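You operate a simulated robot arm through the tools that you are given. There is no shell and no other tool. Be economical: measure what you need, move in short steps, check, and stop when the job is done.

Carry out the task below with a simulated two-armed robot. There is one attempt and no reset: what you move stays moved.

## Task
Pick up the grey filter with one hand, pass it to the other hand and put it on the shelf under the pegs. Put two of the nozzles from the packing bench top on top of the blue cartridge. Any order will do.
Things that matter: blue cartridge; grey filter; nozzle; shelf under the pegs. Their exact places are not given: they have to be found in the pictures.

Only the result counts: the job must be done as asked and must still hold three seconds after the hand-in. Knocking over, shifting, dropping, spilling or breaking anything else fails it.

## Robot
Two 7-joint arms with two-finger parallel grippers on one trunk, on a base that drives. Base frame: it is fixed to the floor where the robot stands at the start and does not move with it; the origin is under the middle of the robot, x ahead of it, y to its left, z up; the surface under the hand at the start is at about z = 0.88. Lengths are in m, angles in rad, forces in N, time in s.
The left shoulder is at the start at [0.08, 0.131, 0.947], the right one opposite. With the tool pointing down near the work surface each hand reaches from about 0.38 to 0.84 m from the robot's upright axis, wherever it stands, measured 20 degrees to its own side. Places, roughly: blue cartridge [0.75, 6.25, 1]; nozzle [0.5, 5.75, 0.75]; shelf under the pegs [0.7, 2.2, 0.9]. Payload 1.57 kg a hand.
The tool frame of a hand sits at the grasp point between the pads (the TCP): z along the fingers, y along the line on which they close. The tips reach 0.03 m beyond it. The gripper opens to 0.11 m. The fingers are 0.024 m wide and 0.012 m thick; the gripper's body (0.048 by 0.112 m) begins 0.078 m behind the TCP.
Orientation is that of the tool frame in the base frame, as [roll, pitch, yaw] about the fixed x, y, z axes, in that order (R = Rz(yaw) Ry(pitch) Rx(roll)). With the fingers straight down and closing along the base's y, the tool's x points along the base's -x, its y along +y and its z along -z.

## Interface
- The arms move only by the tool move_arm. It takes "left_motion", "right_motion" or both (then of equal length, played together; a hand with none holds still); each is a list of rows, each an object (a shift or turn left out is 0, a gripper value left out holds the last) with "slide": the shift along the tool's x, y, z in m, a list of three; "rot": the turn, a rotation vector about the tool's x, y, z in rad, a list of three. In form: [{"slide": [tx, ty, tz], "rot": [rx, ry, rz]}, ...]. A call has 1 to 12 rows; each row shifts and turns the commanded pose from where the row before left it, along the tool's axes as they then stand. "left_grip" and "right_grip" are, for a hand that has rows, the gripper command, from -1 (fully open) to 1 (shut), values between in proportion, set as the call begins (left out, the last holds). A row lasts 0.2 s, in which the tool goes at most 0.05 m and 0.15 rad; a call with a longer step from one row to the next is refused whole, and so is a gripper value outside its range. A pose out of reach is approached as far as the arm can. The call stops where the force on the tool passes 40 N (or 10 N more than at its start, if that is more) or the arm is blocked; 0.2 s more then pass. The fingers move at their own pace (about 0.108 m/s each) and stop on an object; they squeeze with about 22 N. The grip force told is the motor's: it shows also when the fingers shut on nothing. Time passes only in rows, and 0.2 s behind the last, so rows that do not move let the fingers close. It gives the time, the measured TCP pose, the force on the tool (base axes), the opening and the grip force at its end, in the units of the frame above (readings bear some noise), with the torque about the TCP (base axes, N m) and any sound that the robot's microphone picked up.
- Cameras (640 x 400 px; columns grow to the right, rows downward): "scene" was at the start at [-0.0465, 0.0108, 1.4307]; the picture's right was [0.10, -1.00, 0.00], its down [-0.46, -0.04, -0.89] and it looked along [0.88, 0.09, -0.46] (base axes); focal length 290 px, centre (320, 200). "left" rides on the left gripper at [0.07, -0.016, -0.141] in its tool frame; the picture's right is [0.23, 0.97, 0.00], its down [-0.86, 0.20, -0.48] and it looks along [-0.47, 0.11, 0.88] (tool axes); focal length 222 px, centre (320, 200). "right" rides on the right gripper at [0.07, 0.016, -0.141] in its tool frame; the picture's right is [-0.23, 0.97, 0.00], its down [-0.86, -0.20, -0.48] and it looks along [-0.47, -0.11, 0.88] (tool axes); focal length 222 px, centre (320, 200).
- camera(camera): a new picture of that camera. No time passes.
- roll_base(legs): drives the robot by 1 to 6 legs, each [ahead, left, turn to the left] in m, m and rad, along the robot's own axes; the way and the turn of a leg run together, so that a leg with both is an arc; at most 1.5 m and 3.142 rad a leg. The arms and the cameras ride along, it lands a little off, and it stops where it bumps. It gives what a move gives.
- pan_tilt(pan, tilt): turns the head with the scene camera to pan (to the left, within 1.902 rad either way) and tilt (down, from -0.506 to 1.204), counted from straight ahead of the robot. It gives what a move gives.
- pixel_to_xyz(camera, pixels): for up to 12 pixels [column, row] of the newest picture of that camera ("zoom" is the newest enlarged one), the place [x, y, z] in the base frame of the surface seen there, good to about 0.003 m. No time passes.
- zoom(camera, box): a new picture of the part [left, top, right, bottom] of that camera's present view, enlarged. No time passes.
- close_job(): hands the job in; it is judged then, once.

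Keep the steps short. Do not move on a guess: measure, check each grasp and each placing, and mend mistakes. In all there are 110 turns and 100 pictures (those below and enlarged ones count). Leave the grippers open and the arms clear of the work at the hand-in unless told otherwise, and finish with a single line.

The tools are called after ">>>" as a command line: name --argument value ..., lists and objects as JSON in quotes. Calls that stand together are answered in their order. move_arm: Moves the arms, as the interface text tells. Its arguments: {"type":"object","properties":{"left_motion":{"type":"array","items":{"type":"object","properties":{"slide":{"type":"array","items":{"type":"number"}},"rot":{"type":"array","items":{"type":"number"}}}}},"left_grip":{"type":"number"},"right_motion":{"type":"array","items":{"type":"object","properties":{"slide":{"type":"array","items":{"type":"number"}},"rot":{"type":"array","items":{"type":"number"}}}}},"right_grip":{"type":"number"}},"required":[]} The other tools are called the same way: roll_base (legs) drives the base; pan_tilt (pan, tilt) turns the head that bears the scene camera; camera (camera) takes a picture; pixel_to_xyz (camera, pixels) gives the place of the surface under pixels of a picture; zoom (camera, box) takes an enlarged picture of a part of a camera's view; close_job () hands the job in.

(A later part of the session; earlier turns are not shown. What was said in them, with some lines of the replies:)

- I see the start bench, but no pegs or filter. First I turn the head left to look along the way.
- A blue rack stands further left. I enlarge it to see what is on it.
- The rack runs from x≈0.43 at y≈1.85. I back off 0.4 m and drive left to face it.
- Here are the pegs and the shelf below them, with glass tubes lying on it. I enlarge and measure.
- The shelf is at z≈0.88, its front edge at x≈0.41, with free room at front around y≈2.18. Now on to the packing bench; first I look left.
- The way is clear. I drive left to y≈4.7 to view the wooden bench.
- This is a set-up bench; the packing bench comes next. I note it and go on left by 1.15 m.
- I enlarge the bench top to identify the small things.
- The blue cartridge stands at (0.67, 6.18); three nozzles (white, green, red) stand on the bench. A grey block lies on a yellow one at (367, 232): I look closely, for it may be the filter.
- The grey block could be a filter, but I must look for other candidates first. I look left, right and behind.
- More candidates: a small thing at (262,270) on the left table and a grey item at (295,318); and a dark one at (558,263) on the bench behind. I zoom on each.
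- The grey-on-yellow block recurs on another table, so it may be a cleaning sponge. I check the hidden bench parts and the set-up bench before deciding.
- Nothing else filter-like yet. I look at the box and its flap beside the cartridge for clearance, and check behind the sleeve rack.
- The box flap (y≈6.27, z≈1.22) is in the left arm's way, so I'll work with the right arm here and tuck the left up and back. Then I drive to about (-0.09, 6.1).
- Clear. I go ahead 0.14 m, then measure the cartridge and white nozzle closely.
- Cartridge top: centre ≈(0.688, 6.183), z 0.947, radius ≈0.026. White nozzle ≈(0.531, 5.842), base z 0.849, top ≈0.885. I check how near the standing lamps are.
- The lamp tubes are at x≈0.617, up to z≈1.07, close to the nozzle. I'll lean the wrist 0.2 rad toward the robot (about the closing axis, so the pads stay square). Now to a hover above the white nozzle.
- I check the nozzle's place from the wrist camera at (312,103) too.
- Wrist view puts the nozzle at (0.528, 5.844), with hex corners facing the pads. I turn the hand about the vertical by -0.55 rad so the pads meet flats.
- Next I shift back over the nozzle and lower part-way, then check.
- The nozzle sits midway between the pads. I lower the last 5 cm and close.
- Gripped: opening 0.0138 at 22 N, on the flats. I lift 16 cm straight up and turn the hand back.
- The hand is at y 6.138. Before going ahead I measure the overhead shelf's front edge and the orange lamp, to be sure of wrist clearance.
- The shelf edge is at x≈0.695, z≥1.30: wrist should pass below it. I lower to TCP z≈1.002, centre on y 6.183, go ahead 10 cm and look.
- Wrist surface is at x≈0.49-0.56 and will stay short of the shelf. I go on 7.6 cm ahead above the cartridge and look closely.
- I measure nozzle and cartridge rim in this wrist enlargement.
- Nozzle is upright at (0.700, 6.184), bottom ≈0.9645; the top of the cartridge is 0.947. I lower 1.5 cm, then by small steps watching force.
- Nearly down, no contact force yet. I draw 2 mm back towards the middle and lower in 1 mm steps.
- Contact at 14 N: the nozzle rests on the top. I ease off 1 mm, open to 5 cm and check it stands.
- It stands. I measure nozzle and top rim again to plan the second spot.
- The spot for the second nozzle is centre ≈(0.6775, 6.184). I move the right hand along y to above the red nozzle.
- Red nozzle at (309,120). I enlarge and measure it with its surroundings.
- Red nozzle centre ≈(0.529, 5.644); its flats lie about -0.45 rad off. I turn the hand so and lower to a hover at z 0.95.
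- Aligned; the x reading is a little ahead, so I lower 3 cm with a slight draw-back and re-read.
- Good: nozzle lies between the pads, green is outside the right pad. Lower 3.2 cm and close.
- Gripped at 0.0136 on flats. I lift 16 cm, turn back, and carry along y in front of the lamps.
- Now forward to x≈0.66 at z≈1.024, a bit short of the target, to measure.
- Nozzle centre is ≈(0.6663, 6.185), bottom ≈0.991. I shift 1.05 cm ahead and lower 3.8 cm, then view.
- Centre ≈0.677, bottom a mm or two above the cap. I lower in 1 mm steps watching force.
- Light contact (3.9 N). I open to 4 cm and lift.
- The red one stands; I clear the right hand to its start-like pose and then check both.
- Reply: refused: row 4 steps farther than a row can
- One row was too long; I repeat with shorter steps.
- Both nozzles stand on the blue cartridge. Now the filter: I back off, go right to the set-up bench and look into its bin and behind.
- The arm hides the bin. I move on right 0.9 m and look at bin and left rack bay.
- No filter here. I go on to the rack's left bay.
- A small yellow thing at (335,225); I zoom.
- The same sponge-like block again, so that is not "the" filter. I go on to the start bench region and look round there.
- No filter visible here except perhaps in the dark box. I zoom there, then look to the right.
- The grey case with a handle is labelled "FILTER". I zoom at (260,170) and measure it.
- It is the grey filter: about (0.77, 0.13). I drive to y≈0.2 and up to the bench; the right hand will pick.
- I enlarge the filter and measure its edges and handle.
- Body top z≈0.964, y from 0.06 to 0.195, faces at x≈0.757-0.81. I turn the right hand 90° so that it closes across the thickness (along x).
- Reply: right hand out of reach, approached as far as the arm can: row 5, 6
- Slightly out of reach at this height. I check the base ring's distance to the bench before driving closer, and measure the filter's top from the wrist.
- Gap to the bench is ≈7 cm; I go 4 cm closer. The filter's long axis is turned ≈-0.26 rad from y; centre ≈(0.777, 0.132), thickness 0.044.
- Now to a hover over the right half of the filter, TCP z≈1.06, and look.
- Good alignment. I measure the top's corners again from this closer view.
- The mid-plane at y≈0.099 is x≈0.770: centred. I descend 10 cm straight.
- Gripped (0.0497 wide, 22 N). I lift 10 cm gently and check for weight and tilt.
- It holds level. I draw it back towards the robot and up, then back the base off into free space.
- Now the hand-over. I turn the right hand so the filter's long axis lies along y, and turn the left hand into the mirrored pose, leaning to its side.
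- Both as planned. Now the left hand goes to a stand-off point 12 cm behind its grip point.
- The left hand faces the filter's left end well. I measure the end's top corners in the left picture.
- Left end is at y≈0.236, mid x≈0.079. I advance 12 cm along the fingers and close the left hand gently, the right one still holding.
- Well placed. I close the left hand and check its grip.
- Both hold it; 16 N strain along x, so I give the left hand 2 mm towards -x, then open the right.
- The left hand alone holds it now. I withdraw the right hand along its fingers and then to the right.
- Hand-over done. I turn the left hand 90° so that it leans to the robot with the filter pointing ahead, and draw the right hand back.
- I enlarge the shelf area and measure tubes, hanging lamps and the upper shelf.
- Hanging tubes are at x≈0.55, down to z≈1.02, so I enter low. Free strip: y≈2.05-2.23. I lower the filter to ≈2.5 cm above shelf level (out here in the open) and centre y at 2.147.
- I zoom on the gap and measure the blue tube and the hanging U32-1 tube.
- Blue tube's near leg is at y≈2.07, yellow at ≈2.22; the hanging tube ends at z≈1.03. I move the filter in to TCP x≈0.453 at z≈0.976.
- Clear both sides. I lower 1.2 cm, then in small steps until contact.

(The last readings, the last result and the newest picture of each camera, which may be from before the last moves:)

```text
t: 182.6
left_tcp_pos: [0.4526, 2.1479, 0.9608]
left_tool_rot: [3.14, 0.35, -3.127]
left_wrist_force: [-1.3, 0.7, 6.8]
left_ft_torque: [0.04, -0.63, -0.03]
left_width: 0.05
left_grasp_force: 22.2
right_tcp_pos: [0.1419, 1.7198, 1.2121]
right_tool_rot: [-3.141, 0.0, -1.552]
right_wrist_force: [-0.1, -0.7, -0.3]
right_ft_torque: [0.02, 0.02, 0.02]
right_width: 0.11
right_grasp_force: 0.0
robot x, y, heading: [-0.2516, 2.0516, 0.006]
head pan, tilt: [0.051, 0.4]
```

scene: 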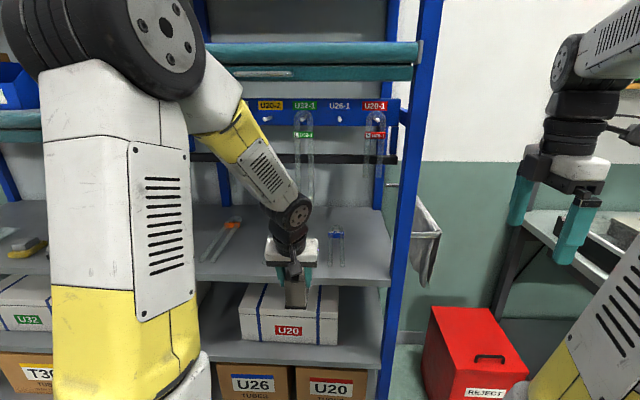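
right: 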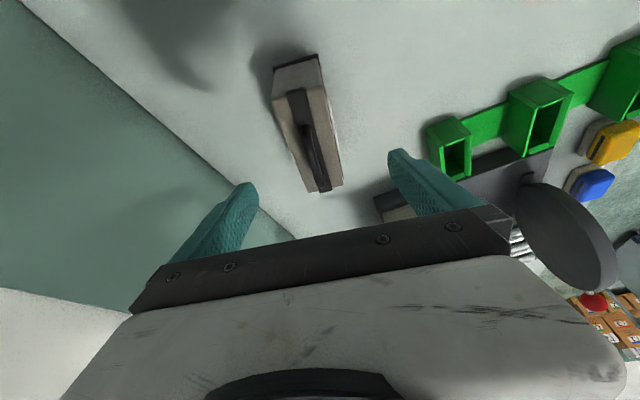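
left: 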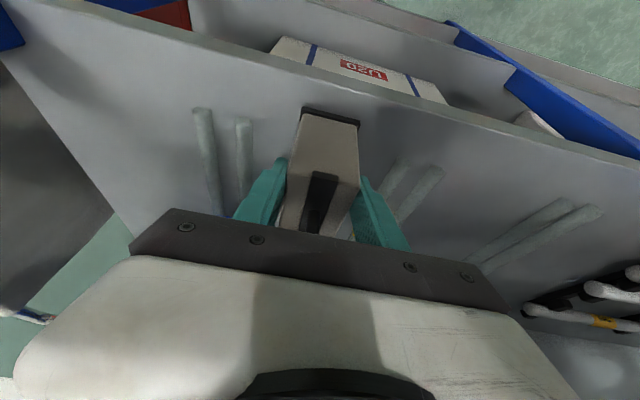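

Contact (6.8 N). I open to 8 cm and retreat along the fingers.

>>> move_arm --left_motion '[{}, {}, {}]' --left_grip -0.5

>>> move_arm --left_motion '[{"slide": [0, 0, -0.03]}, {"slide": [0, 0, -0.04]}, {"slide": [0, 0, -0.04]}, {"slide": [0, 0, -0.04]}, {"slide": [0.04, 0, -0.02]}, {"slide": [0.04, 0, -0.02]}, {}]'

>>> camera --camera "scene"

>>> zoom --camera "scene" --box '[220, 150, 400, 310]'

```text
t: 183.4
left_tcp_pos: [0.4544, 2.1481, 0.9614]
left_tool_rot: [3.141, 0.348, -3.127]
left_wrist_force: [-0.6, -0.5, -0.2]
left_ft_torque: [0.05, 0.0, -0.02]
left_width: 0.0822
left_grasp_force: 0.0
right_tcp_pos: [0.1411, 1.7195, 1.211]
right_tool_rot: [3.141, 0.001, -1.554]
right_wrist_force: [0.2, -0.2, 0.5]
right_ft_torque: [-0.02, 0.01, 0.02]
right_width: 0.1099
right_grasp_force: 0.0
robot x, y, heading: [-0.253, 2.0581, 0.002]
head pan, tilt: [0.051, 0.4]
```

```text
t: 185.0
left_tcp_pos: [0.3096, 2.1433, 1.1136]
left_tool_rot: [3.141, 0.349, -3.125]
left_wrist_force: [0.7, -0.2, 0.1]
left_ft_torque: [-0.02, 0.01, 0.01]
left_width: 0.0824
left_grasp_force: 0.0
right_tcp_pos: [0.1419, 1.7202, 1.2104]
right_tool_rot: [-3.141, 0.001, -1.555]
right_wrist_force: [-0.6, -0.3, -0.2]
right_ft_torque: [-0.01, 0.0, 0.01]
right_width: 0.1102
right_grasp_force: 0.0
robot x, y, heading: [-0.2559, 2.053, 0.002]
head pan, tilt: [0.051, 0.4]
```

```text
13 pictures are left
```

scene: 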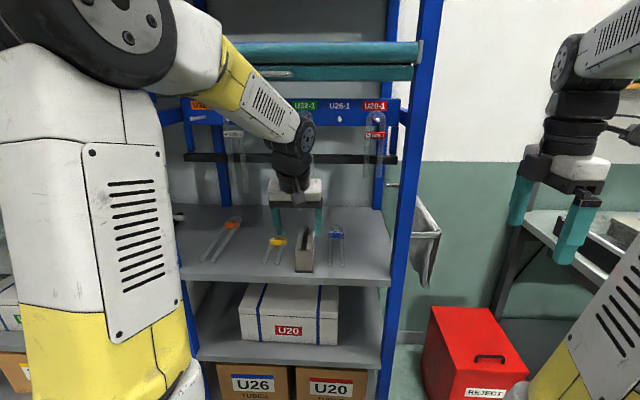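

```text
2.50 times, centred on (310, 230) of scene
```

zoom: 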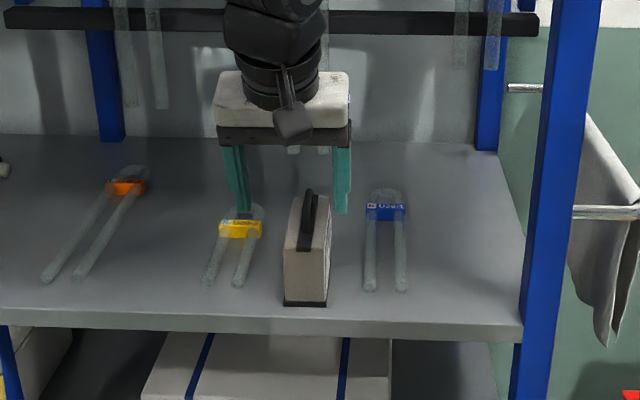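

The filter stands upright on the shelf, nothing else moved. I open the left hand fully, back off and take a last look.

>>> roll_base --legs '[[-0.3, 0, 0]]'

>>> move_arm --left_motion '[{}, {}, {}]' --left_grip -1

>>> camera --camera "scene"

```text
t: 187.1
left_tcp_pos: [0.0087, 2.1392, 1.1144]
left_tool_rot: [3.14, 0.35, -3.132]
left_wrist_force: [-0.4, 0.9, -0.1]
left_ft_torque: [0.01, 0.03, 0.03]
left_width: 0.0824
left_grasp_force: 0.1
right_tcp_pos: [-0.1611, 1.7184, 1.2119]
right_tool_rot: [-3.141, 0.0, -1.56]
right_wrist_force: [0.5, 0.0, 0.4]
right_ft_torque: [0.05, -0.01, 0.0]
right_width: 0.1102
right_grasp_force: 0.0
robot x, y, heading: [-0.5527, 2.0519, -0.011]
head pan, tilt: [0.051, 0.4]
```

```text
t: 187.8
left_tcp_pos: [0.0074, 2.1411, 1.1145]
left_tool_rot: [-3.141, 0.349, -3.13]
left_wrist_force: [-0.6, -0.3, -0.3]
left_ft_torque: [0.0, 0.02, 0.02]
left_width: 0.1099
left_grasp_force: 0.0
right_tcp_pos: [-0.1632, 1.7184, 1.211]
right_tool_rot: [3.141, -0.001, -1.56]
right_wrist_force: [0.0, -0.5, -0.5]
right_ft_torque: [0.0, -0.04, -0.01]
right_width: 0.1099
right_grasp_force: 0.0
robot x, y, heading: [-0.5558, 2.0542, -0.007]
head pan, tilt: [0.051, 0.4]
```

```text
11 pictures are left
```

scene: 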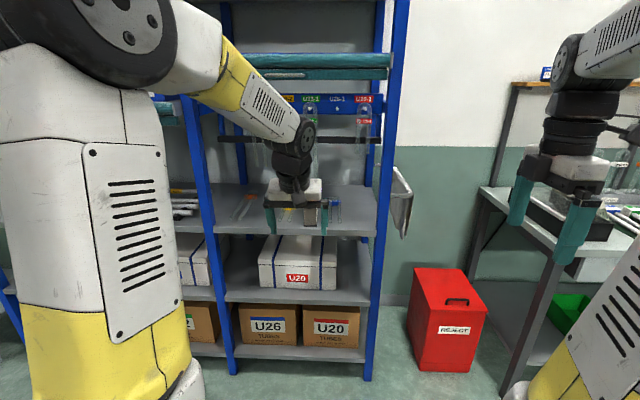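

All is in place and the arms are clear with grippers open, so I hand the job in.

>>> close_job

```text
The job is handed in.
```

The grey filter went from the right hand to the left and now stands on the shelf under the pegs; the white and red nozzles stand on top of the blue cartridge, and the job is handed in.
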